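You operate a simulated robot arm through the tools that you are given. There is no shell and no other tool.

Carry out the task below with a simulated robot arm. There is one attempt and no reset: what you move stays moved.

JOB
Turn the grey cabinet's six knobs off, pump last, then the main switch.

The check looks at the end state, three seconds after you hand in, the way a careful person would. Anything else that was tipped, shoved, dropped, spilled or broken makes it a failure.

ROBOT AND FRAMES
A 6-joint arm with a two-finger gripper, fixed in place. Base frame: the origin is at the foot of the arm, x ahead of it, y to its left, z up. Lengths are in mm, angles in degrees, forces in N, time in s.
With the tool pointing down near the work surface it reaches from about 360 to 860 mm from the base axis. Its first joint turns from -166.0 to 166.0 degrees. Payload 2.45 kg.
The TCP is the grasp point between the finger pads, 20 mm short of the fingertips. In the tool frame z runs along the fingers and y along their closing line. Largest opening 140 mm; the body of the gripper starts 168 mm behind the TCP.
Orientation is told as [roll, pitch, yaw] about the base's x, y, z axes, in that order, counted from this pose: with the fingers straight down and closing along the base's y, the tool's x points along the base's -x, its y along +y and its z along -z.

CONTROLS
- The arm moves only by the tool jog_arm. Its argument "deltas" is a list of rows, each an object (a shift or turn left out is 0, a gripper value left out holds the last) with "travel": the shift along the tool's x, y, z in m, a list of three; "delta_rot": the turn, a rotation vector about the tool's x, y, z in degrees, a list of three; "grip": the gripper command, from -1 (shut) to 1 (fully open), values between in proportion. In form: [{"travel": [x, y, z], "delta_rot": [ax, ay, az], "grip": grip}, ...]. A call has 1 to 20 rows; each row shifts and turns the commanded pose from where the row before left it, along the tool's axes as they then stand. A row lasts 0.2 s, in which the tool goes at most 50 mm and 8.6 degrees; a call with a longer step from one row to the next is refused whole, and so is a gripper value outside its range. Where a pose cannot be reached the arm comes as near as it can. A force on the tool above 80 N (or 10 N above the force at the start of the call, whichever is more), or a blocked arm, ends the call early, and 0.2 s more pass. Each finger travels about 45 mm/s and halts on what it meets, pressing with about 42 N; the grip force reading is that of the motor and also rises with nothing between the fingers. The clock runs only during rows and for 0.2 s after the last one: add rows that do not move to give the fingers time. It gives the time, the measured TCP pose, the force on the tool (base axes), the opening and the grip force at its end, in the units of the frame above (readings bear some noise), with the torque about the TCP (base axes, N m) and any sound that the robot's microphone picked up.
- Cameras (640 x 400 px; columns grow to the right, rows downward): "scene" is fixed at [49.2, -648.3, 1772.9]; the picture's right is [0.54, -0.84, 0.00], its down [-0.45, -0.29, -0.84] and it looks along [0.71, 0.45, -0.54] (base axes); focal length 348 px, centre (320, 200). "wrist" rides on the gripper at [78, 11, -209] in the tool frame; the picture's right is [-0.14, 0.99, 0.00], its down [-0.92, -0.13, -0.37] and it looks along [-0.37, -0.05, 0.93] (tool axes); focal length 280 px, centre (320, 200). There is no depth. A picture from a camera that has moved, and an enlarged one, comes with that camera's place and axes in the base frame and with its lens.
- get_image(camera): a new picture of that camera. It takes no simulated time.
- lift_body(by): slides the trunk up (or, below 0, down) by that many mm; the arm rides with it, the base frame stays. It gives what a move gives, with no picture.
- enlarge(camera, box): a new picture of the part [left, top, right, bottom] of that camera's present view, enlarged. It takes no simulated time.
- close_job(): hands the job in; it is judged then, once.

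Nothing tells you positions but the pictures and the camera data. Unless the task says otherwise, let go and move clear before handing in.

The tools are called after "Request:" as name(argument=value, ...) on one line, values as JSON. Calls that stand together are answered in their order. jog_arm: Moves the arm, as the interface text tells. Its arguments: {"type":"object","properties":{"deltas":{"type":"array","items":{"type":"object","properties":{"travel":{"type":"array","items":{"type":"number"}},"delta_rot":{"type":"array","items":{"type":"number"}},"grip":{"type":"number"}}}}},"required":["deltas"]} The other tools are called the same way: lift_body (by) slides the trunk up or down; get_image (camera) takes a picture; enlarge (camera, box) takes an enlarged picture of a part of a camera's view; close_job () hands the job in.

At the start:

```text
time: 0.0
tcp_pos: [493.3, -27.6, 1509.1]
orientation: [0.0, -0.1, 0.0]
wrist_force: [0.6, 0.5, 0.1]
torque: [0.02, 0.01, 0.0]
grip_width: 140.2
grip_force: 0.1
trunk travel left (down, up): [-175.0, 55.0]
```

scene: 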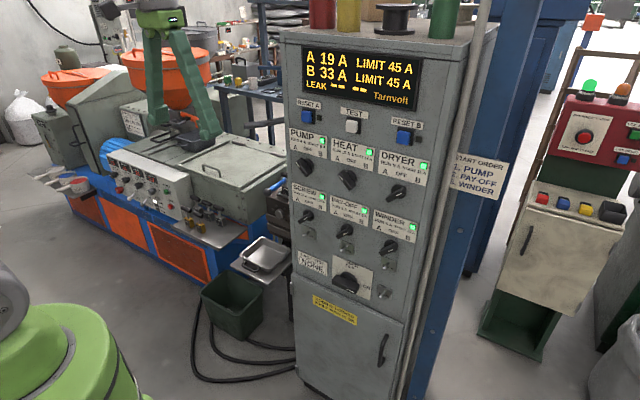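
wrist: 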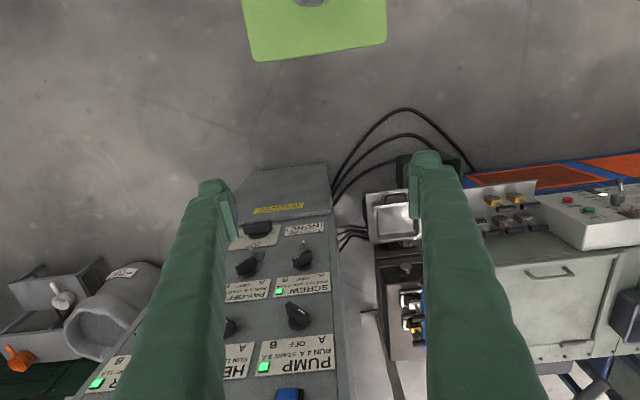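

I see a grey cabinet with six knobs (pump, heat, dryer, screw, pay-off, winder), a main switch below them, and a display. I will enlarge the cabinet front to read the labels before moving anything.

Request:
enlarge(camera="scene", box=[280, 30, 440, 130])

Request:
enlarge(camera="scene", box=[280, 120, 440, 220])

Request:
enlarge(camera="scene", box=[280, 180, 440, 280])

Request:
enlarge(camera="scene", box=[280, 240, 440, 340])

Request:
enlarge(camera="scene", box=[430, 130, 590, 230])

```text
4.00 times, centred on (360, 80) of scene
camera zoom: at [49.2, -648.3, 1772.9], right [0.54, -0.84, 0.0], down [-0.45, -0.29, -0.84], along [0.71, 0.45, -0.54], focal length 1392 px, centre (160, 680)
```

zoom: 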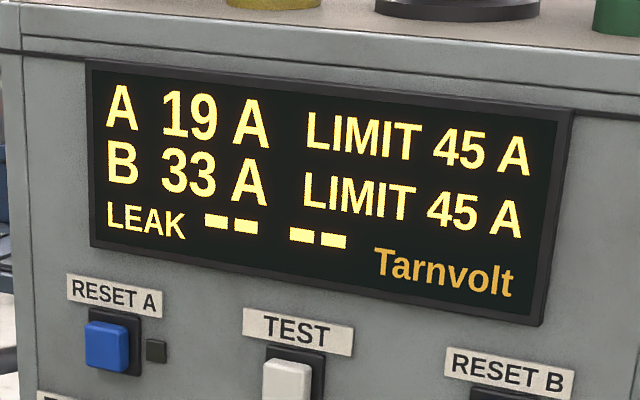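

```text
4.00 times, centred on (360, 170) of scene
camera zoom: at [49.2, -648.3, 1772.9], right [0.54, -0.84, 0.0], down [-0.45, -0.29, -0.84], along [0.71, 0.45, -0.54], focal length 1392 px, centre (160, 320)
```

zoom: 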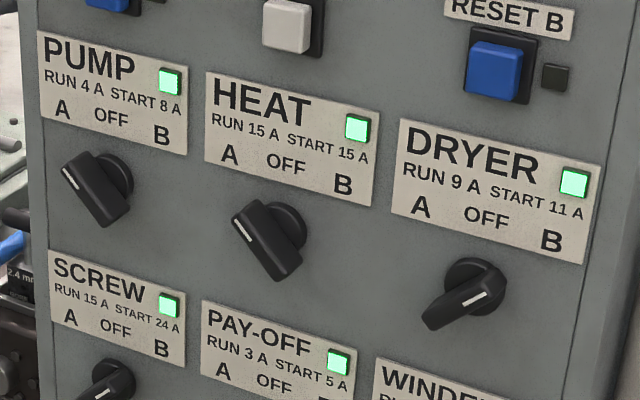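

```text
4.00 times, centred on (360, 230) of scene
camera zoom: at [49.2, -648.3, 1772.9], right [0.54, -0.84, 0.0], down [-0.45, -0.29, -0.84], along [0.71, 0.45, -0.54], focal length 1392 px, centre (160, 80)
```

zoom: 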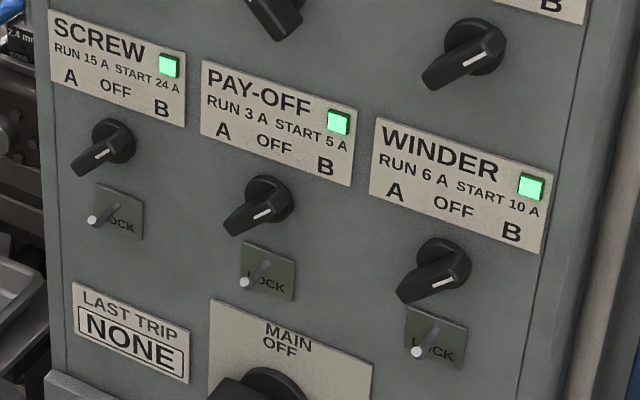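

```text
4.00 times, centred on (360, 290) of scene
camera zoom: at [49.2, -648.3, 1772.9], right [0.54, -0.84, 0.0], down [-0.45, -0.29, -0.84], along [0.71, 0.45, -0.54], focal length 1392 px, centre (160, -160)
```

zoom: 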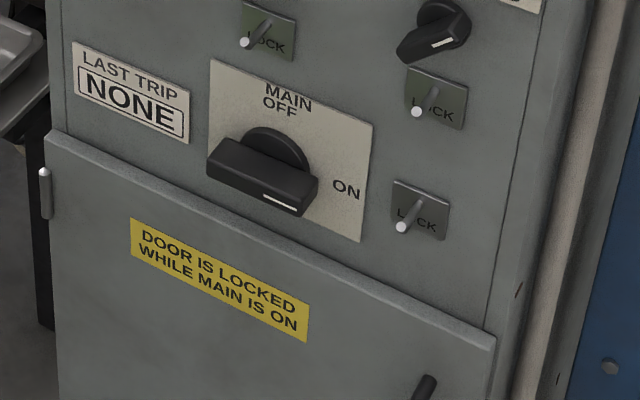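

```text
4.00 times, centred on (510, 180) of scene
camera zoom: at [49.2, -648.3, 1772.9], right [0.54, -0.84, 0.0], down [-0.45, -0.29, -0.84], along [0.71, 0.45, -0.54], focal length 1392 px, centre (-440, 280)
```

zoom: 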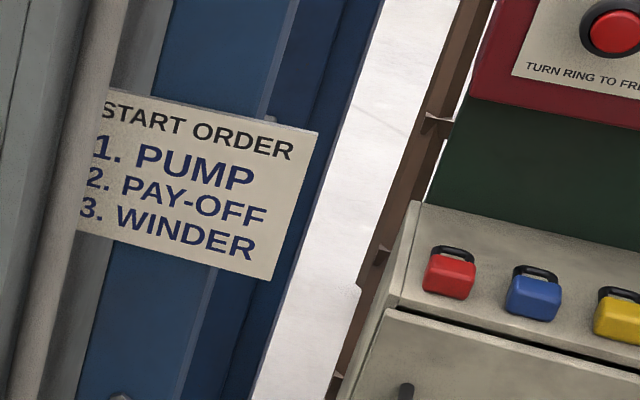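

The cabinet face looks almost square to the base x axis at about x=830. The knobs sit near y=-115/-258/-400 and z=1290/1115, with the main switch near z=915. Pump and heat are on A, the other four are on B, and four LOCK levers sit below the lower row and beside the main switch. Next I turn the gripper to point forward, well clear of the cabinet, for a closer look.

Request:
jog_arm(deltas=[{"travel": [-0.04, 0, 0], "delta_rot": [0, 0, 0]}, {"travel": [-0.03, 0, 0]}, {"travel": [0, 0, 0], "delta_rot": [0, -8.5, 0]}, {"delta_rot": [0, -8.5, 0]}, {"delta_rot": [0, -8.5, 0]}, {"delta_rot": [0, -8.5, 0]}])

```text
time: 1.4
tcp_pos: [561.8, -27.9, 1510.2]
orientation: [-0.1, -34.3, 0.0]
wrist_force: [-0.8, 0.8, 0.2]
torque: [-0.01, -0.04, -0.02]
grip_width: 139.9
grip_force: 0.1
trunk travel left (down, up): [-175.0, 55.0]
```

The move tracked well and the tool is now tilted 34° forward. I will finish turning it to horizontal, then move it down and to the right in front of the panel.

Request:
jog_arm(deltas=[{"delta_rot": [0, -8.5, 0]}, {"delta_rot": [0, -8.5, 0]}, {"delta_rot": [0, -8.5, 0]}, {"delta_rot": [0, -8.5, 0]}, {"delta_rot": [0, -8.5, 0]}, {"delta_rot": [0, -8.5, 0]}, {"delta_rot": [0, -4.7, 0]}, {"travel": [0.04, -0.03, 0]}, {"travel": [0.04, -0.03, 0]}, {"travel": [0.04, -0.03, 0]}, {"travel": [0.04, -0.03, 0]}, {"travel": [0.04, -0.03, 0]}, {"travel": [0.04, -0.03, 0]}, {"travel": [0.04, -0.03, 0]}, {}])

Request:
get_image(camera="wrist")

Request:
get_image(camera="scene")

```text
time: 4.6
tcp_pos: [617.0, -234.6, 1296.5]
orientation: [11.0, -82.6, -7.5]
wrist_force: [-1.2, -0.2, 0.4]
torque: [0.02, 0.01, 0.02]
grip_width: 140.1
grip_force: 0.0
out of reach, approached as far as the arm can: row 4, 5, 6, 7, 8, 9, 10, 11
trunk travel left (down, up): [-175.0, 55.0]
```

```text
taken
camera wrist: at [398.8, -235.3, 1246.3], right [-0.04, 0.99, 0.16], down [-0.24, -0.17, 0.96], along [0.97, 0.0, 0.24], focal length 280 px, centre (320, 200)
```

wrist: 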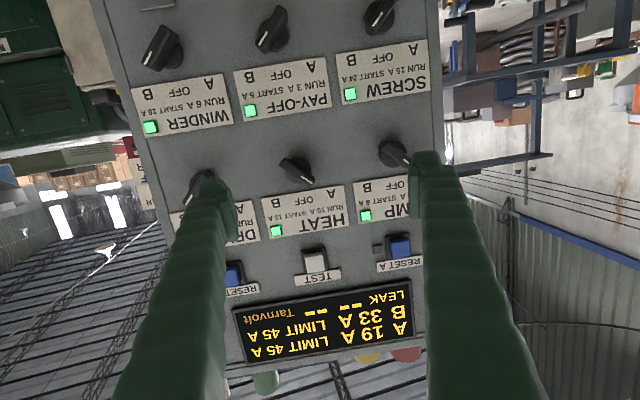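

```text
taken
```

scene: 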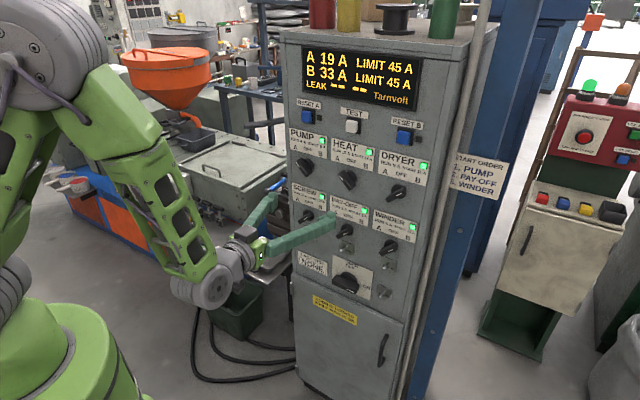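

The panel is in view, upside down in the wrist picture, and the arm had trouble with some of the close-in poses. I will send still rows to see where the arm settles.

Request:
jog_arm(deltas=[{}, {}])

```text
time: 5.2
tcp_pos: [616.8, -233.9, 1295.9]
orientation: [11.1, -82.6, -7.6]
wrist_force: [-0.8, 0.4, 0.0]
torque: [-0.02, -0.04, -0.05]
grip_width: 139.9
grip_force: 0.0
trunk travel left (down, up): [-175.0, 55.0]
```

Rough positions from both cameras agree: knob columns at y≈-116, -261 and -406, rows at z≈1296 and 1111, and knob faces at x≈810. I will look closely at the knobs from here.

Request:
enlarge(camera="wrist", box=[260, 120, 420, 220])

Request:
enlarge(camera="wrist", box=[120, 0, 280, 100])

Request:
enlarge(camera="wrist", box=[260, 0, 420, 100])

Request:
enlarge(camera="scene", box=[360, 230, 424, 310])

```text
4.00 times, centred on (340, 170) of wrist
camera zoom: at [398.7, -235.0, 1246.5], right [-0.04, 0.99, 0.16], down [-0.24, -0.17, 0.96], along [0.97, 0.0, 0.24], focal length 1122 px, centre (240, 320)
```

zoom: 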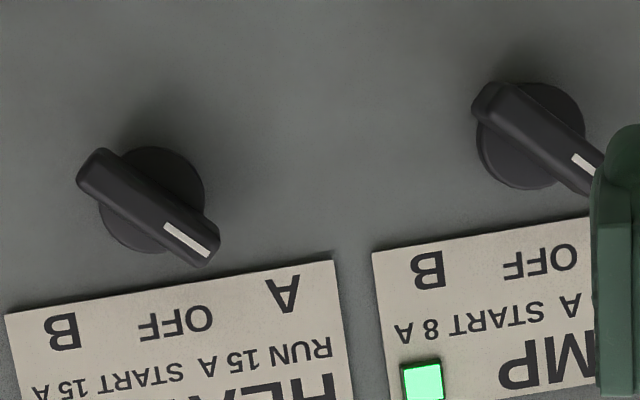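

```text
4.00 times, centred on (200, 50) of wrist
camera zoom: at [398.7, -235.0, 1246.5], right [-0.04, 0.99, 0.16], down [-0.24, -0.17, 0.96], along [0.97, 0.0, 0.24], focal length 1122 px, centre (800, 800)
```

zoom: 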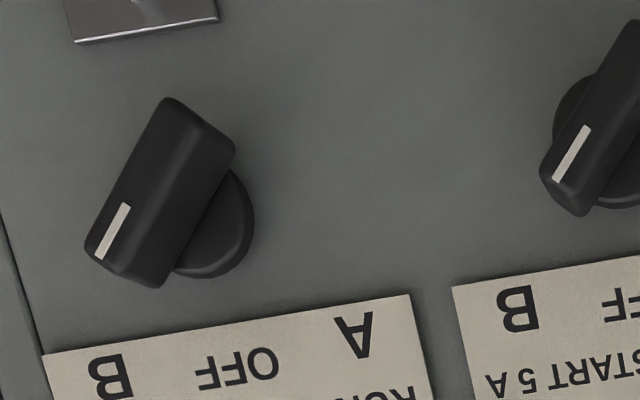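

```text
4.00 times, centred on (340, 50) of wrist
camera zoom: at [398.7, -235.0, 1246.5], right [-0.04, 0.99, 0.16], down [-0.24, -0.17, 0.96], along [0.97, 0.0, 0.24], focal length 1122 px, centre (240, 800)
```

zoom: 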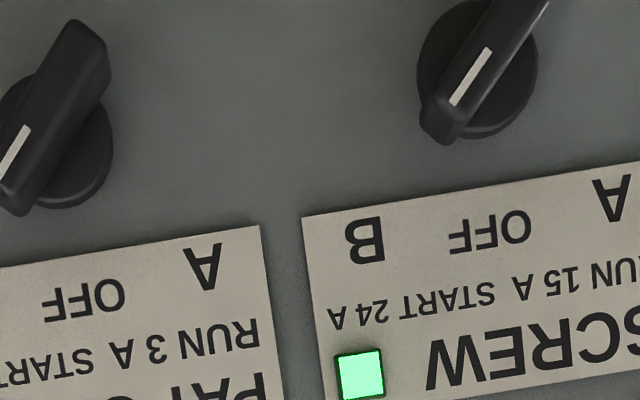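

```text
5.00 times, centred on (392, 270) of scene
camera zoom: at [49.2, -648.3, 1772.9], right [0.54, -0.84, 0.0], down [-0.45, -0.29, -0.84], along [0.71, 0.45, -0.54], focal length 1740 px, centre (-40, -150)
```

zoom: 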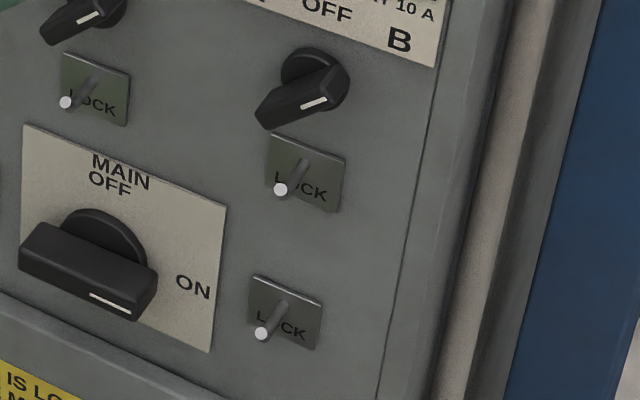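

The pointers sit at ±45°, A to the left, OFF straight up and B to the right. The bars are about 50 mm long and 13 mm wide on round bases, and the LOCK plates carry pins that stick out of the panel. I will square up the tool orientation and go in front of the winder knob, about 170 mm off the panel.

Request:
jog_arm(deltas=[{"travel": [0, 0, 0.03], "delta_rot": [3.48, -7.27, -1.2]}, {"travel": [0.037, -0.034, 0]}, {"travel": [0.037, -0.034, 0]}, {"travel": [0.037, -0.034, 0]}, {"travel": [0.037, -0.034, 0]}, {"travel": [0.037, -0.034, 0]}, {}])

Request:
get_image(camera="wrist")

Request:
get_image(camera="scene")

```text
refused: row 2 steps farther than a row can; nothing moved
```

```text
taken
camera wrist: at [398.7, -235.0, 1246.5], right [-0.04, 0.99, 0.16], down [-0.24, -0.17, 0.96], along [0.97, 0.0, 0.24], focal length 280 px, centre (320, 200)
```

wrist: 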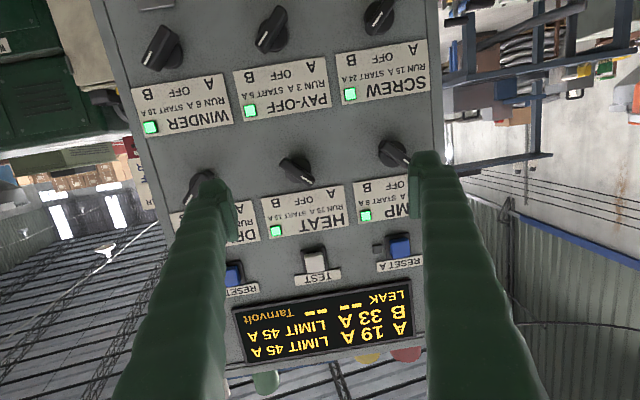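

```text
taken
```

scene: 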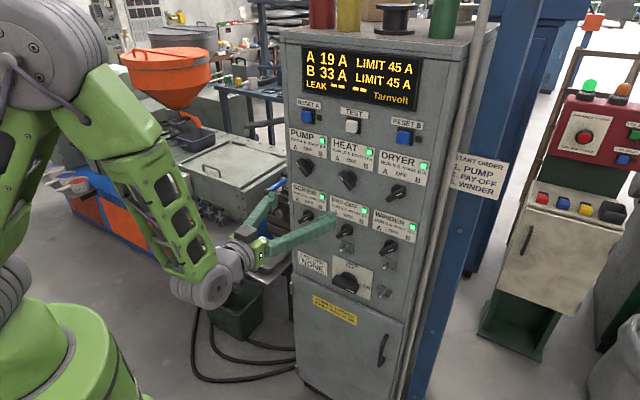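

That call was refused because each step was slightly over 50 mm, and nothing moved. I will repeat it with shorter steps.

Request:
jog_arm(deltas=[{"travel": [0, 0, 0.03], "delta_rot": [3.48, -7.27, -1.2]}, {"travel": [0.031, -0.0287, 0]}, {"travel": [0.031, -0.0287, 0]}, {"travel": [0.031, -0.0287, 0]}, {"travel": [0.031, -0.0287, 0]}, {"travel": [0.031, -0.0287, 0]}, {"travel": [0.031, -0.0287, 0]}, {}])

Request:
get_image(camera="wrist")

Request:
get_image(camera="scene")

```text
time: 7.0
tcp_pos: [665.6, -429.5, 1140.1]
orientation: [-13.2, -90.1, 13.0]
wrist_force: [0.0, 0.0, 1.2]
torque: [0.02, 0.0, 0.0]
grip_width: 139.7
grip_force: 0.0
out of reach, approached as far as the arm can: row 1, 2, 3
trunk travel left (down, up): [-175.0, 55.0]
```

```text
taken
camera wrist: at [455.3, -419.5, 1063.5], right [0.0, 0.99, 0.14], down [-0.37, -0.13, 0.92], along [0.93, -0.05, 0.36], focal length 280 px, centre (320, 200)
```

wrist: 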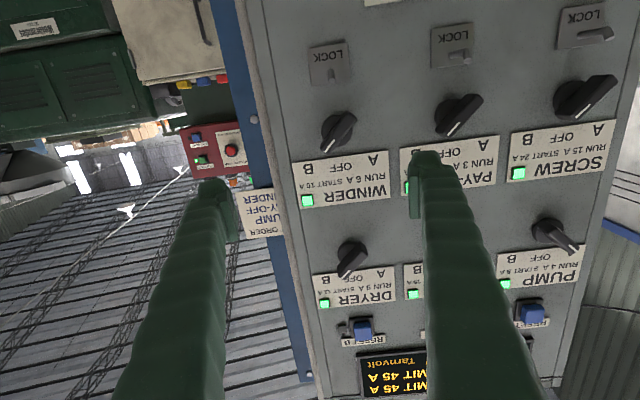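

```text
taken
```

scene: 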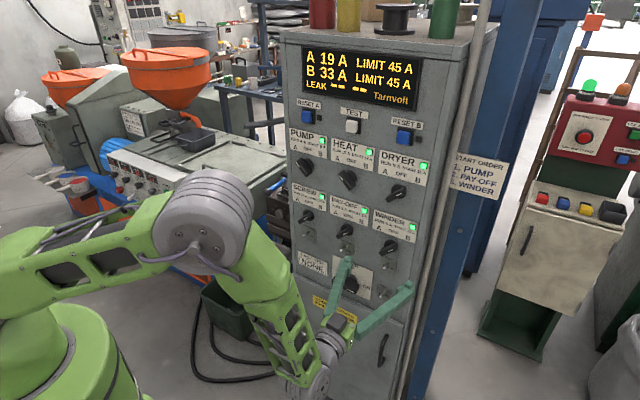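

The tool is square to the panel now, at (666, -430, 1140). I will zoom in on the winder knob and the lock pins.

Request:
enlarge(camera="wrist", box=[280, 20, 440, 120])

Request:
enlarge(camera="wrist", box=[270, 90, 430, 190])

Request:
enlarge(camera="wrist", box=[420, 0, 640, 137])

```text
4.00 times, centred on (360, 70) of wrist
camera zoom: at [455.3, -419.5, 1063.5], right [0.0, 0.99, 0.14], down [-0.37, -0.13, 0.92], along [0.93, -0.05, 0.36], focal length 1122 px, centre (160, 720)
```

zoom: 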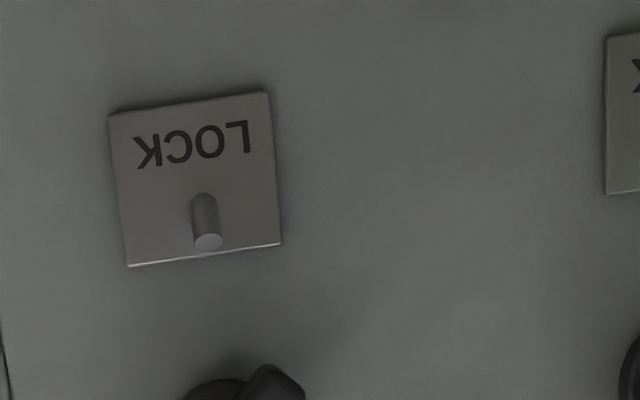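

```text
4.00 times, centred on (350, 140) of wrist
camera zoom: at [455.3, -419.5, 1063.5], right [0.0, 0.99, 0.14], down [-0.37, -0.13, 0.92], along [0.93, -0.05, 0.36], focal length 1122 px, centre (200, 440)
```

zoom: 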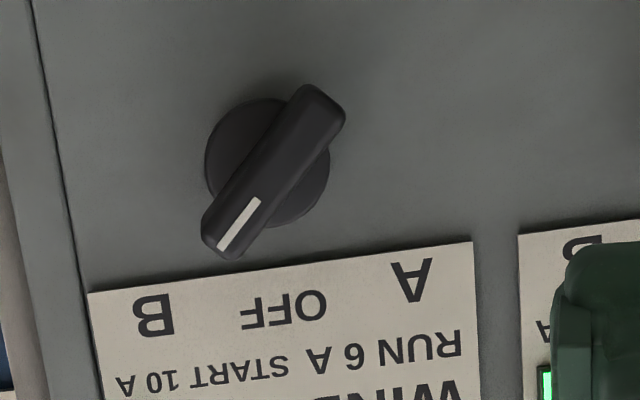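

```text
2.91 times, centred on (530, 68) of wrist
camera zoom: at [455.3, -419.5, 1063.5], right [0.0, 0.99, 0.14], down [-0.37, -0.13, 0.92], along [0.93, -0.05, 0.36], focal length 816 px, centre (-291, 582)
```

zoom: 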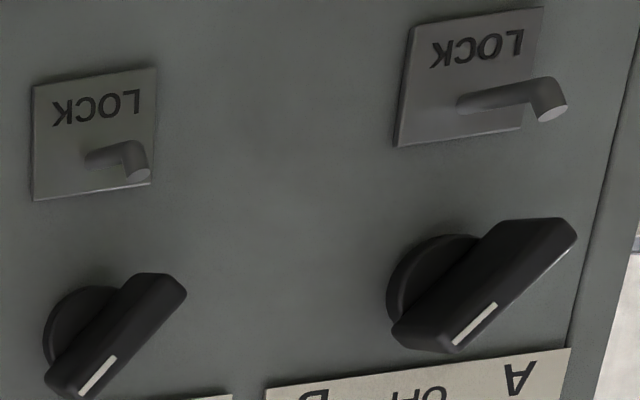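

The panel plane works out at x≈830 and the knob bar fronts at x≈791.5, with the winder knob centre at (y,z)≈(-404.7, 1117). The LOCK parts are just empty hooks about 55 mm below the knobs, and I will stay clear of them. Next I centre on the winder, narrow the fingers to about 50 mm and turn the tool +45° to match its bar.

Request:
jog_arm(deltas=[{"travel": [0.0231, 0.0248, 0.02], "grip": -0.3}, {"delta_rot": [0, 0, 8.5]}, {"delta_rot": [0, 0, 8.5]}, {"delta_rot": [0, 0, 8.5]}, {"delta_rot": [0, 0, 8.5]}, {"delta_rot": [0, 0, 8.5]}, {"delta_rot": [0, 0, 2.5]}, {}, {}])

Request:
get_image(camera="wrist")

Request:
get_image(camera="scene")

```text
time: 9.0
tcp_pos: [685.4, -405.5, 1119.7]
orientation: [89.9, -45.0, -90.0]
wrist_force: [-0.6, 0.6, 0.4]
torque: [0.03, -0.01, -0.02]
grip_width: 49.1
grip_force: 0.0
trunk travel left (down, up): [-175.0, 55.0]
```

```text
taken
camera wrist: at [475.6, -342.2, 1072.8], right [0.0, 0.6, 0.8], down [-0.37, -0.74, 0.56], along [0.93, -0.3, 0.22], focal length 280 px, centre (320, 200)
```

wrist: 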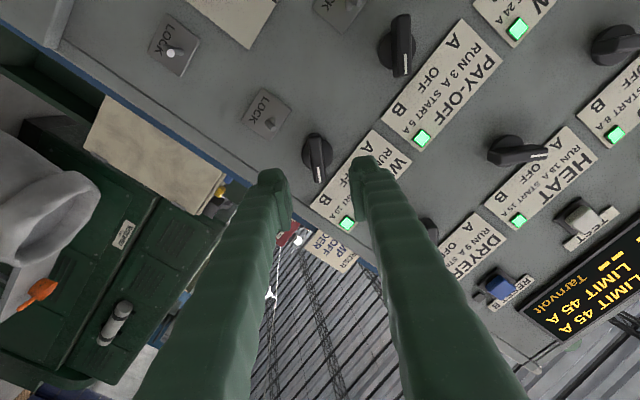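

```text
taken
```

scene: 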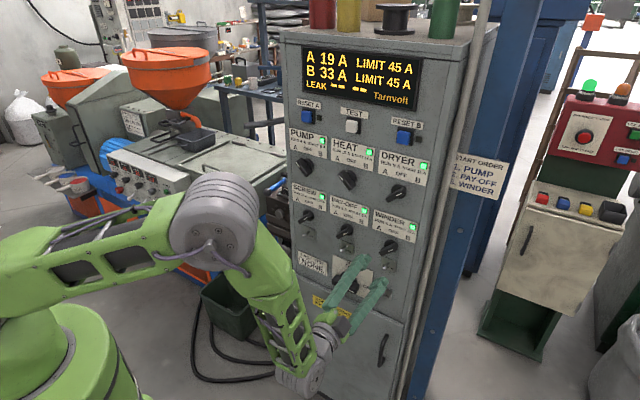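

The tool reached the +45° roll and the bar sits between the fingers. I will zoom in to check the centring before going forward.

Request:
enlarge(camera="wrist", box=[260, 110, 388, 190])

```text
5.00 times, centred on (324, 150) of wrist
camera zoom: at [475.6, -342.2, 1072.8], right [0.0, 0.6, 0.8], down [-0.37, -0.74, 0.56], along [0.93, -0.3, 0.22], focal length 1402 px, centre (300, 450)
```

zoom: 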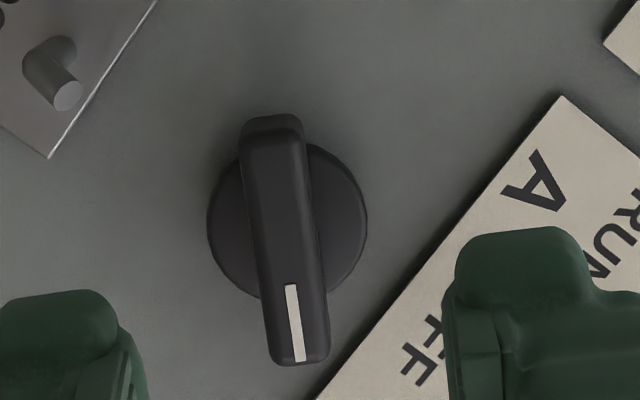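

The bar lines up with the fingers to within about 2 mm. I will make a small correction and go forward until the fingertips straddle the bar, at TCP x≈788 with the tips about 22 mm short of the panel.

Request:
jog_arm(deltas=[{"travel": [0.0032, -0.0015, 0.03]}, {"travel": [0, 0, 0.03]}, {"travel": [0, 0, 0.025]}, {"travel": [0, 0, 0.0175]}, {}])

Request:
get_image(camera="wrist")

Request:
enlarge(camera="scene", box=[300, 200, 460, 300])

```text
time: 10.2
tcp_pos: [789.8, -402.7, 1116.4]
orientation: [89.8, -45.0, -90.0]
wrist_force: [0.1, 0.1, 0.1]
torque: [0.0, 0.02, 0.0]
grip_width: 48.9
grip_force: 0.0
trunk travel left (down, up): [-175.0, 55.0]
```

```text
taken
camera wrist: at [578.7, -341.1, 1069.6], right [0.0, 0.6, 0.8], down [-0.37, -0.74, 0.56], along [0.93, -0.3, 0.22], focal length 280 px, centre (320, 200)
```

wrist: 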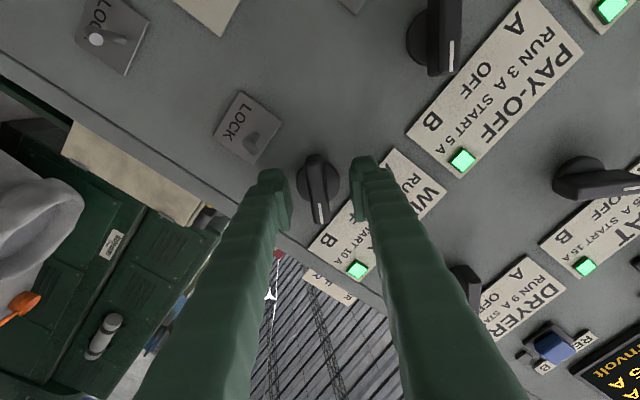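

```text
4.00 times, centred on (380, 250) of scene
camera zoom: at [49.2, -648.3, 1772.9], right [0.54, -0.84, 0.0], down [-0.45, -0.29, -0.84], along [0.71, 0.45, -0.54], focal length 1392 px, centre (80, 0)
```

zoom: 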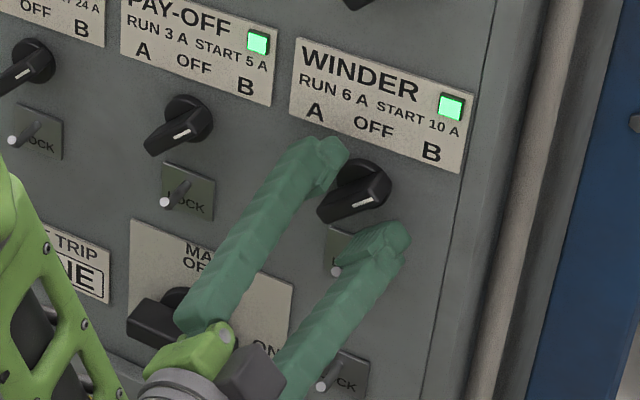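

The fingers straddle the winder bar cleanly. I close on it without moving the arm and check the grip.

Request:
jog_arm(deltas=[{"grip": -1}, {"grip": -1}, {"grip": -1}, {"grip": -1}, {"grip": -1}])

Request:
get_image(camera="wrist")

```text
time: 11.4
tcp_pos: [787.9, -405.9, 1114.6]
orientation: [89.8, -44.9, -90.1]
wrist_force: [0.3, -6.8, -6.2]
torque: [-0.04, 0.01, -0.14]
grip_width: 14.0
grip_force: 40.3
trunk travel left (down, up): [-175.0, 55.0]
```

```text
taken
camera wrist: at [578.8, -342.0, 1068.8], right [0.0, 0.6, 0.8], down [-0.37, -0.74, 0.56], along [0.93, -0.3, 0.22], focal length 280 px, centre (320, 200)
```

wrist: 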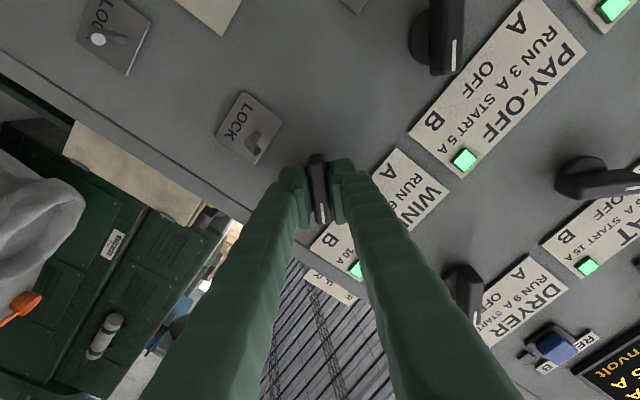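

The bar is gripped at 14 mm with only a small side load, so I shift 1.2 mm to relieve it. Then I turn the first part toward OFF and watch the torque.

Request:
jog_arm(deltas=[{"travel": [0, -0.0012, 0]}, {"delta_rot": [0, 0, -5]}, {"delta_rot": [0, 0, -5]}, {"delta_rot": [0, 0, -5]}])

Request:
get_image(camera="wrist")

```text
time: 12.4
tcp_pos: [788.5, -406.6, 1115.1]
orientation: [89.9, -60.1, -90.0]
wrist_force: [4.1, -4.4, -2.3]
torque: [0.02, 0.21, 0.05]
grip_width: 13.9
grip_force: 40.2
trunk travel left (down, up): [-175.0, 55.0]
```

```text
taken
camera wrist: at [578.8, -356.8, 1053.7], right [0.0, 0.79, 0.61], down [-0.37, -0.57, 0.73], along [0.93, -0.23, 0.29], focal length 280 px, centre (320, 200)
```

wrist: 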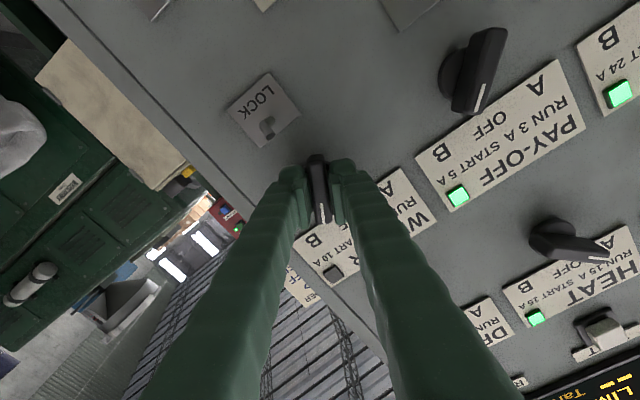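

The knob turns easily and the winder lamp has gone out. I turn the remaining 30° to bring it exactly to OFF.

Request:
jog_arm(deltas=[{"delta_rot": [0, 0, -5]}, {"delta_rot": [0, 0, -5]}, {"delta_rot": [0, 0, -5]}, {"delta_rot": [0, 0, -5]}, {"delta_rot": [0, 0, -5]}, {"delta_rot": [0, 0, -5]}, {}])

Request:
get_image(camera="wrist")

Request:
enlarge(camera="scene", box=[280, 30, 440, 130])

```text
time: 14.0
tcp_pos: [788.3, -406.1, 1113.8]
orientation: [-37.6, -89.8, 37.3]
wrist_force: [2.7, -6.3, -0.4]
torque: [0.03, 0.01, -0.06]
grip_width: 14.1
grip_force: 40.6
trunk travel left (down, up): [-175.0, 55.0]
```

```text
taken
camera wrist: at [578.7, -394.4, 1037.9], right [0.0, 0.99, 0.14], down [-0.37, -0.13, 0.92], along [0.93, -0.05, 0.36], focal length 280 px, centre (320, 200)
```

wrist: 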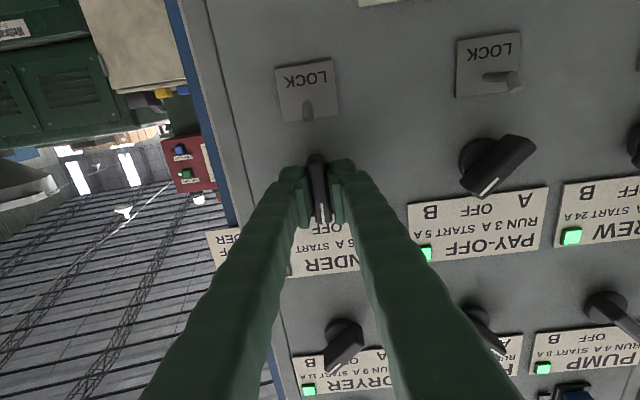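

```text
4.00 times, centred on (360, 80) of scene
camera zoom: at [49.2, -648.3, 1772.9], right [0.54, -0.84, 0.0], down [-0.45, -0.29, -0.84], along [0.71, 0.45, -0.54], focal length 1392 px, centre (160, 680)
```

zoom: 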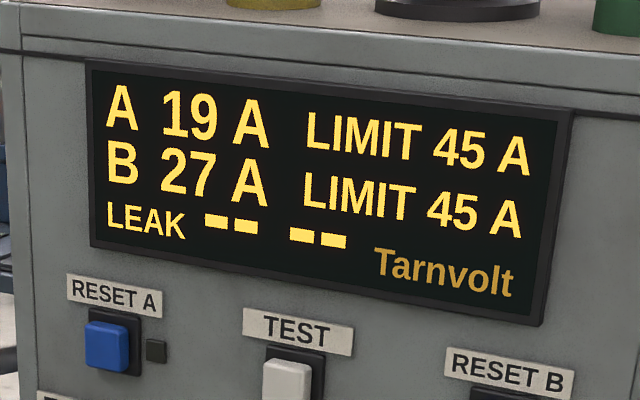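

The winder is off: B dropped to 27 A and its lamp is out. I release, back straight out, then verify the knob.

Request:
jog_arm(deltas=[{"travel": [0, -0.0008, 0]}, {"grip": -0.3}, {"grip": -0.3}, {"grip": -0.3}, {"travel": [0, 0, -0.03]}, {"travel": [0, 0, -0.04]}, {"travel": [0, 0, -0.03]}, {}])

Request:
get_image(camera="wrist")

Request:
enlarge(camera="wrist", box=[270, 90, 430, 190])

```text
time: 15.8
tcp_pos: [687.6, -404.9, 1115.4]
orientation: [-12.1, -90.1, 12.3]
wrist_force: [0.0, 0.2, 0.5]
torque: [-0.02, 0.03, -0.02]
grip_width: 49.2
grip_force: 0.1
trunk travel left (down, up): [-175.0, 55.0]
```

```text
taken
camera wrist: at [477.4, -394.5, 1037.3], right [0.0, 0.99, 0.14], down [-0.37, -0.13, 0.92], along [0.93, -0.05, 0.36], focal length 280 px, centre (320, 200)
```

wrist: 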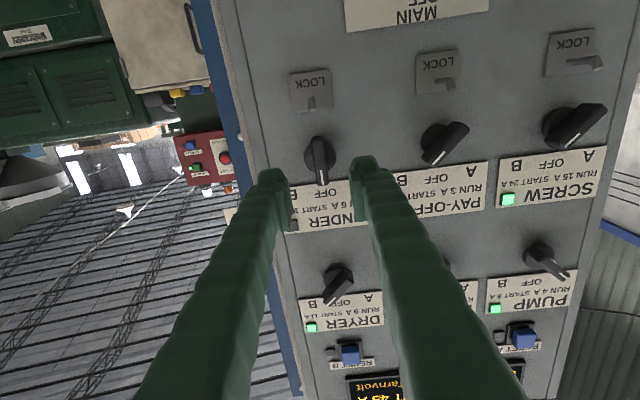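

```text
4.00 times, centred on (350, 140) of wrist
camera zoom: at [477.4, -394.5, 1037.3], right [0.0, 0.99, 0.14], down [-0.37, -0.13, 0.92], along [0.93, -0.05, 0.36], focal length 1122 px, centre (200, 440)
```

zoom: 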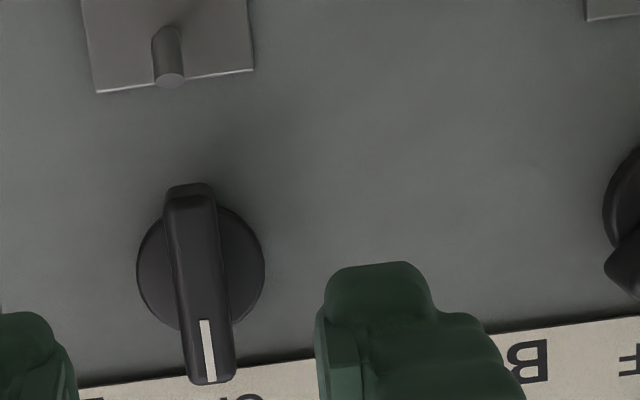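

The winder pointer stands at OFF. Next is pay-off at y≈-261, so I slide left at this stand-off and turn the tool +45°.

Request:
jog_arm(deltas=[{"travel": [0, 0.036, 0]}, {"travel": [0, 0.036, 0]}, {"travel": [0, 0.036, 0]}, {"travel": [0, 0.036, 0]}, {"delta_rot": [0, 0, 8.5]}, {"delta_rot": [0, 0, 8.5]}, {"delta_rot": [0, 0, 8.5]}, {"delta_rot": [0, 0, 8.5]}, {"delta_rot": [0, 0, 8.5]}, {"delta_rot": [0, 0, 2.5]}, {}])

Request:
get_image(camera="wrist")

Request:
enlarge(camera="wrist", box=[260, 110, 388, 190])

```text
time: 18.2
tcp_pos: [741.3, -332.7, 1148.8]
orientation: [89.9, -44.9, -90.0]
wrist_force: [-0.2, -0.8, 0.3]
torque: [0.01, 0.04, -0.01]
grip_width: 49.1
grip_force: 0.0
out of reach, approached as far as the arm can: row 1, 2, 3, 4
trunk travel left (down, up): [-175.0, 55.0]
```

```text
taken
camera wrist: at [532.6, -270.4, 1102.1], right [0.0, 0.6, 0.8], down [-0.37, -0.74, 0.56], along [0.93, -0.3, 0.22], focal length 280 px, centre (320, 200)
```

wrist: 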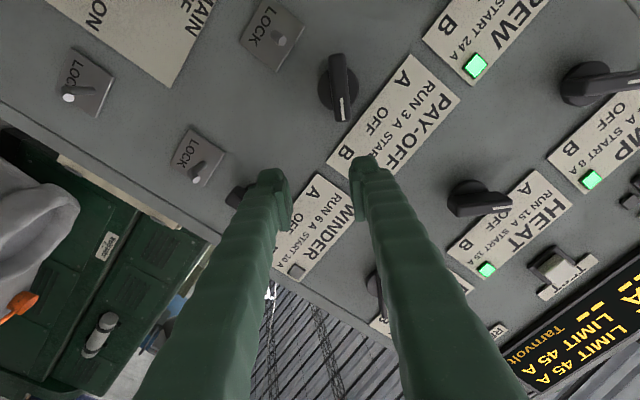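

```text
5.00 times, centred on (324, 150) of wrist
camera zoom: at [532.6, -270.4, 1102.1], right [0.0, 0.6, 0.8], down [-0.37, -0.74, 0.56], along [0.93, -0.3, 0.22], focal length 1402 px, centre (300, 450)
```

zoom: 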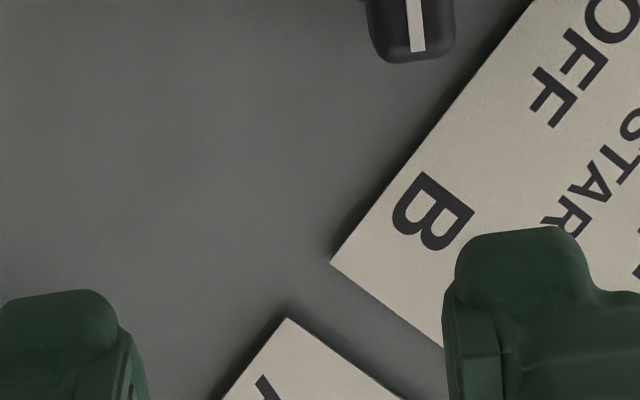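

The arm reached its close-in limit, so the slide drifted forward to x≈741, with the tips still 30 mm off the bars. Before moving on I check the arm's shape to see whether moving the trunk would give more room to back off.

Request:
get_image(camera="scene")

```text
taken
```

scene: 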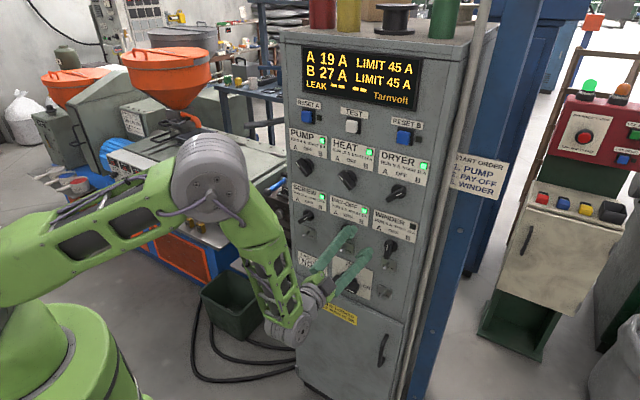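

The reach limits fit a shoulder height of about 900 mm with a minimum shoulder-to-wrist distance, so lowering the trunk should allow more retreat. I move the tool up and lower the trunk in stages, keeping the fingers in the empty strip between the columns.

Request:
jog_arm(deltas=[{"travel": [-0.028, 0.028, 0]}, {"travel": [-0.028, 0.028, 0]}, {}])

Request:
lift_body(by=-90)

```text
time: 19.0
tcp_pos: [742.4, -335.4, 1225.3]
orientation: [89.9, -45.0, -90.0]
wrist_force: [-0.1, -1.0, -0.4]
torque: [-0.01, -0.02, -0.01]
grip_width: 49.1
grip_force: 0.1
trunk travel left (down, up): [-175.0, 55.0]
```

```text
time: 20.2
tcp_pos: [742.9, -334.8, 1137.0]
orientation: [90.1, -45.0, -90.0]
wrist_force: [-0.2, 0.2, 0.4]
torque: [0.02, 0.0, -0.01]
grip_width: 49.0
grip_force: 0.0
trunk travel left (down, up): [-85.0, 145.0]
```

The trunk is 90 mm lower and the tool is at z=1137. I test whether the arm can now back away from the panel.

Request:
jog_arm(deltas=[{"travel": [0, 0, -0.03]}, {"travel": [0, 0, -0.03]}, {}])

```text
time: 21.1
tcp_pos: [684.3, -335.0, 1137.2]
orientation: [89.9, -45.0, -90.0]
wrist_force: [0.1, 0.1, -0.5]
torque: [-0.05, 0.01, 0.01]
grip_width: 48.8
grip_force: 0.1
trunk travel left (down, up): [-85.0, 145.0]
```

Lowering the trunk helped. I lower it the rest of the way while well clear, then move to in front of pay-off.

Request:
lift_body(by=-80)

Request:
jog_arm(deltas=[{"travel": [0.008, 0.0445, 0]}, {"travel": [0.008, 0.0445, 0]}, {}])

Request:
get_image(camera="wrist")

```text
time: 22.2
tcp_pos: [683.7, -335.5, 1060.0]
orientation: [90.0, -45.0, -89.9]
wrist_force: [0.0, -0.3, -0.6]
torque: [-0.01, 0.0, 0.0]
grip_width: 49.1
grip_force: 0.0
trunk travel left (down, up): [-5.0, 225.0]
```

```text
time: 23.0
tcp_pos: [685.7, -259.0, 1109.6]
orientation: [89.9, -45.0, -89.9]
wrist_force: [-0.5, 0.1, -0.1]
torque: [0.01, 0.02, -0.08]
grip_width: 48.8
grip_force: 0.1
trunk travel left (down, up): [-5.0, 225.0]
```

```text
taken
camera wrist: at [475.6, -195.9, 1063.3], right [0.0, 0.6, 0.8], down [-0.37, -0.74, 0.56], along [0.93, -0.29, 0.22], focal length 280 px, centre (320, 200)
```

wrist: 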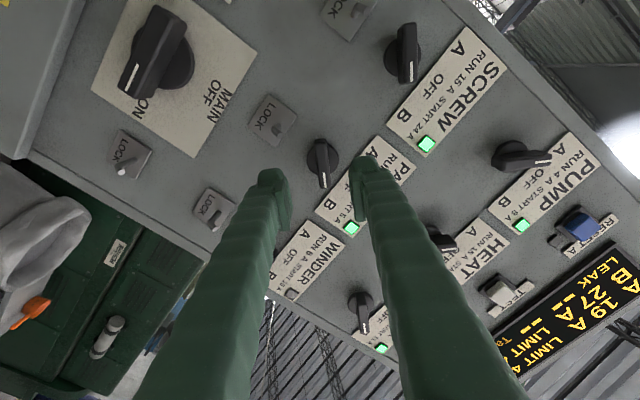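

The arm reached in front of pay-off without trouble. I zoom in to centre on the knob.

Request:
enlarge(camera="wrist", box=[260, 110, 388, 190])

```text
5.00 times, centred on (324, 150) of wrist
camera zoom: at [475.6, -195.9, 1063.3], right [0.0, 0.6, 0.8], down [-0.37, -0.74, 0.56], along [0.93, -0.29, 0.22], focal length 1402 px, centre (300, 450)
```

zoom: 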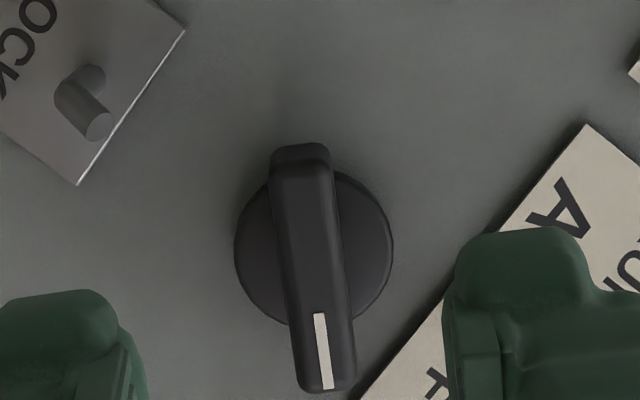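

Pay-off's centre comes out at (-259.3, 1114.6). I correct by a few millimetres, go forward, and check before closing.

Request:
jog_arm(deltas=[{"travel": [-0.0031, 0.0024, 0.03]}, {"travel": [0, 0, 0.03]}, {"travel": [0, 0, 0.025]}, {"travel": [0, 0, 0.018]}, {}])

Request:
get_image(camera="wrist")

Request:
enlarge(camera="scene", box=[280, 190, 440, 290])

```text
time: 24.2
tcp_pos: [786.1, -260.8, 1114.5]
orientation: [89.9, -45.0, -90.0]
wrist_force: [-0.1, -0.2, 0.2]
torque: [-0.01, -0.05, -0.01]
grip_width: 49.1
grip_force: 0.1
trunk travel left (down, up): [-5.0, 225.0]
```

```text
taken
camera wrist: at [577.0, -198.2, 1067.9], right [0.0, 0.6, 0.8], down [-0.37, -0.74, 0.56], along [0.93, -0.3, 0.22], focal length 280 px, centre (320, 200)
```

wrist: 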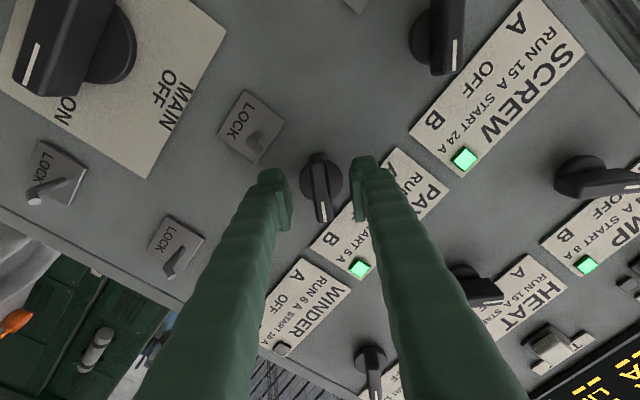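

```text
4.00 times, centred on (360, 240) of scene
camera zoom: at [49.2, -648.3, 1772.9], right [0.54, -0.84, 0.0], down [-0.45, -0.29, -0.84], along [0.71, 0.45, -0.54], focal length 1392 px, centre (160, 40)
```

zoom: 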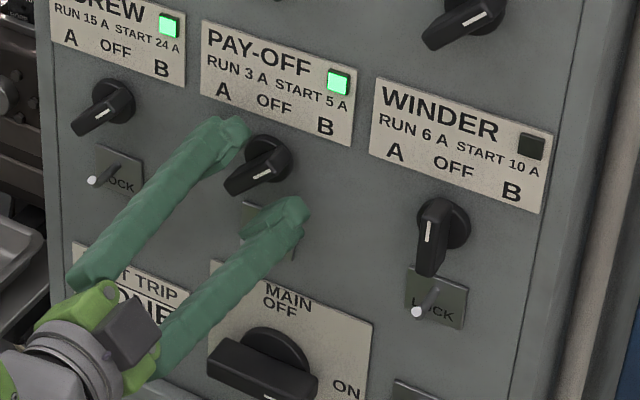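

The fingers straddle the pay-off bar, and the winder clearly points at OFF. I close on pay-off.

Request:
jog_arm(deltas=[{"travel": [0.0005, 0.0008, 0.002], "grip": -1}, {"grip": -1}, {"grip": -1}, {"grip": -1}, {"grip": -1}])

```text
time: 25.4
tcp_pos: [788.9, -259.8, 1113.9]
orientation: [89.9, -45.0, -90.1]
wrist_force: [1.8, 0.7, 1.5]
torque: [0.0, -0.03, 0.02]
grip_width: 14.0
grip_force: 40.2
trunk travel left (down, up): [-5.0, 225.0]
```

Pay-off is gripped with almost no side load. I turn it -45° to OFF.

Request:
jog_arm(deltas=[{"delta_rot": [0, 0, -5]}, {"delta_rot": [0, 0, -5]}, {"delta_rot": [0, 0, -5]}, {"delta_rot": [0, 0, -5]}, {"delta_rot": [0, 0, -5]}, {"delta_rot": [0, 0, -5]}, {"delta_rot": [0, 0, -5]}, {"delta_rot": [0, 0, -5]}, {"delta_rot": [0, 0, -5]}, {}])

Request:
get_image(camera="wrist")

Request:
enlarge(camera="scene", box=[280, 30, 440, 130])

```text
time: 27.6
tcp_pos: [789.7, -259.8, 1115.3]
orientation: [-138.3, -90.0, 138.1]
wrist_force: [11.2, -6.6, 13.2]
torque: [-0.01, -0.08, -0.08]
grip_width: 14.0
grip_force: 40.9
trunk travel left (down, up): [-5.0, 225.0]
```

```text
taken
camera wrist: at [579.3, -249.4, 1037.2], right [0.0, 0.99, 0.14], down [-0.37, -0.13, 0.92], along [0.93, -0.05, 0.37], focal length 280 px, centre (320, 200)
```

wrist: 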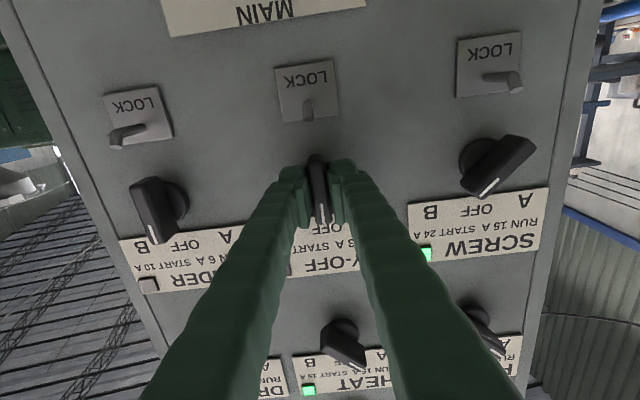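

```text
4.00 times, centred on (360, 80) of scene
camera zoom: at [49.2, -648.3, 1772.9], right [0.54, -0.84, 0.0], down [-0.45, -0.29, -0.84], along [0.71, 0.45, -0.54], focal length 1392 px, centre (160, 680)
```

zoom: 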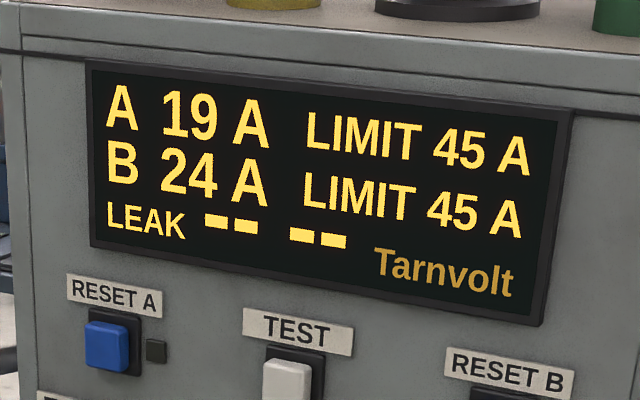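

B is down to 24 A, so pay-off is off. I release, back off, and move to the screw column at y≈-114 in steps.

Request:
jog_arm(deltas=[{"travel": [-0.0008, -0.0008, 0]}, {"grip": -0.3}, {"grip": -0.3}, {"grip": -0.3}, {"travel": [0, 0, -0.03]}, {"travel": [0, 0, -0.03]}, {"travel": [0, 0, -0.03]}, {}])

Request:
enlarge(camera="wrist", box=[260, 90, 420, 190])

```text
time: 29.4
tcp_pos: [700.0, -262.1, 1119.6]
orientation: [64.5, -89.5, -64.1]
wrist_force: [0.5, 0.1, 0.3]
torque: [0.01, -0.02, -0.02]
grip_width: 49.0
grip_force: 0.2
out of reach, approached as far as the arm can: row 7
trunk travel left (down, up): [-5.0, 225.0]
```

```text
4.00 times, centred on (340, 140) of wrist
camera zoom: at [489.3, -252.4, 1043.3], right [0.0, 0.99, 0.15], down [-0.36, -0.14, 0.92], along [0.93, -0.05, 0.36], focal length 1122 px, centre (240, 440)
```

zoom: 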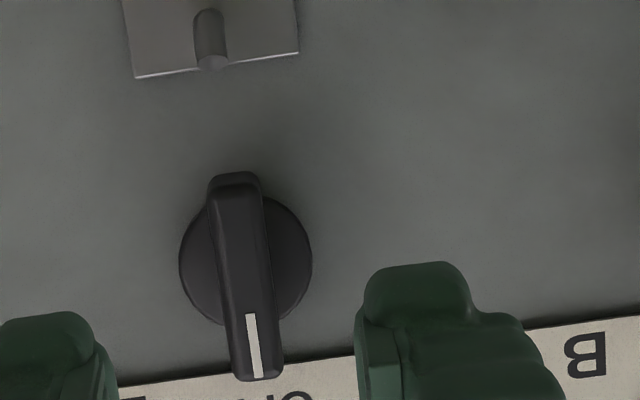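

Pay-off points at OFF. The arm is near its close-in limit here, so I travel to the screw column at a higher level where it has more room, with the tips still well off the panel.

Request:
jog_arm(deltas=[{"travel": [-0.042, 0, 0]}, {"travel": [-0.042, 0, 0]}, {"travel": [0, 0.0373, 0.0125]}, {"travel": [0, 0.0373, 0.0125]}, {"travel": [0, 0.0373, 0.0125]}, {"travel": [0, 0.0373, 0.0125]}, {"delta_rot": [0, 0, 8.5]}, {"delta_rot": [0, 0, 8.5]}, {"delta_rot": [0, 0, 8.5]}, {"delta_rot": [0, 0, 8.5]}, {"delta_rot": [0, 0, 8.5]}, {"delta_rot": [0, 0, 2.5]}, {}])

Request:
get_image(camera="wrist")

Request:
get_image(camera="scene")

```text
time: 32.2
tcp_pos: [752.3, -119.6, 1207.9]
orientation: [90.0, -44.9, -89.9]
wrist_force: [0.3, 0.3, 0.0]
torque: [0.01, -0.01, 0.01]
grip_width: 49.2
grip_force: 0.1
out of reach, approached as far as the arm can: row 6
trunk travel left (down, up): [-5.0, 225.0]
```

```text
taken
camera wrist: at [542.3, -56.8, 1161.0], right [0.0, 0.6, 0.8], down [-0.37, -0.74, 0.56], along [0.93, -0.3, 0.22], focal length 280 px, centre (320, 200)
```

wrist: 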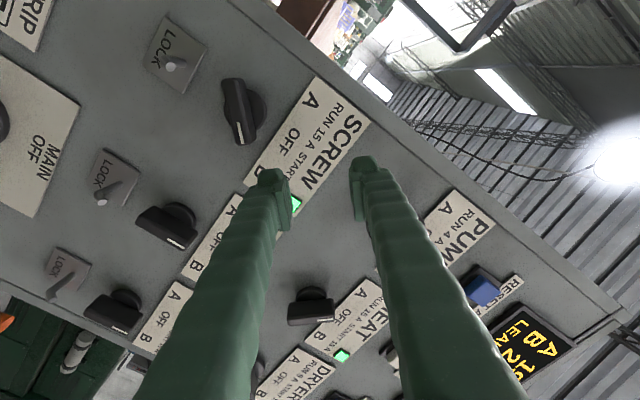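

```text
taken
```

scene: 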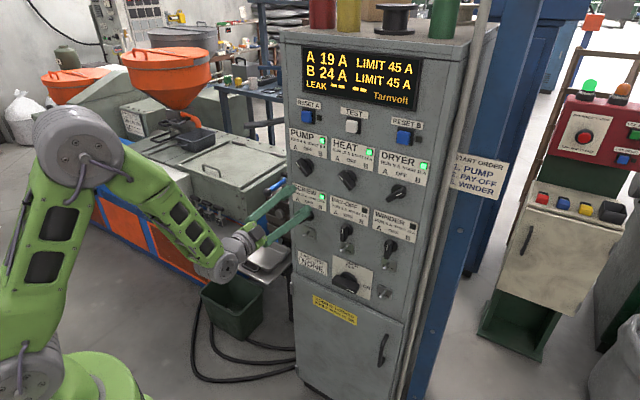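

I am above the screw knob at about (751, -120, 1208). I descend in small steps, watching for any reach-limit drift, with the tips still about 20 mm in front of the bars.

Request:
jog_arm(deltas=[{"travel": [0.0221, -0.0194, 0.002]}, {}])

```text
time: 32.8
tcp_pos: [753.0, -117.3, 1177.1]
orientation: [89.9, -45.0, -90.0]
wrist_force: [-0.2, -0.4, -0.5]
torque: [-0.04, -0.01, -0.02]
grip_width: 49.1
grip_force: 0.0
trunk travel left (down, up): [-5.0, 225.0]
```

Request:
jog_arm(deltas=[{"travel": [0.0221, -0.0194, 0.004]}, {}])

```text
time: 33.4
tcp_pos: [758.2, -116.4, 1146.5]
orientation: [89.9, -45.0, -90.0]
wrist_force: [0.1, -0.8, -0.6]
torque: [-0.02, -0.03, 0.04]
grip_width: 49.3
grip_force: 0.1
trunk travel left (down, up): [-5.0, 225.0]
```

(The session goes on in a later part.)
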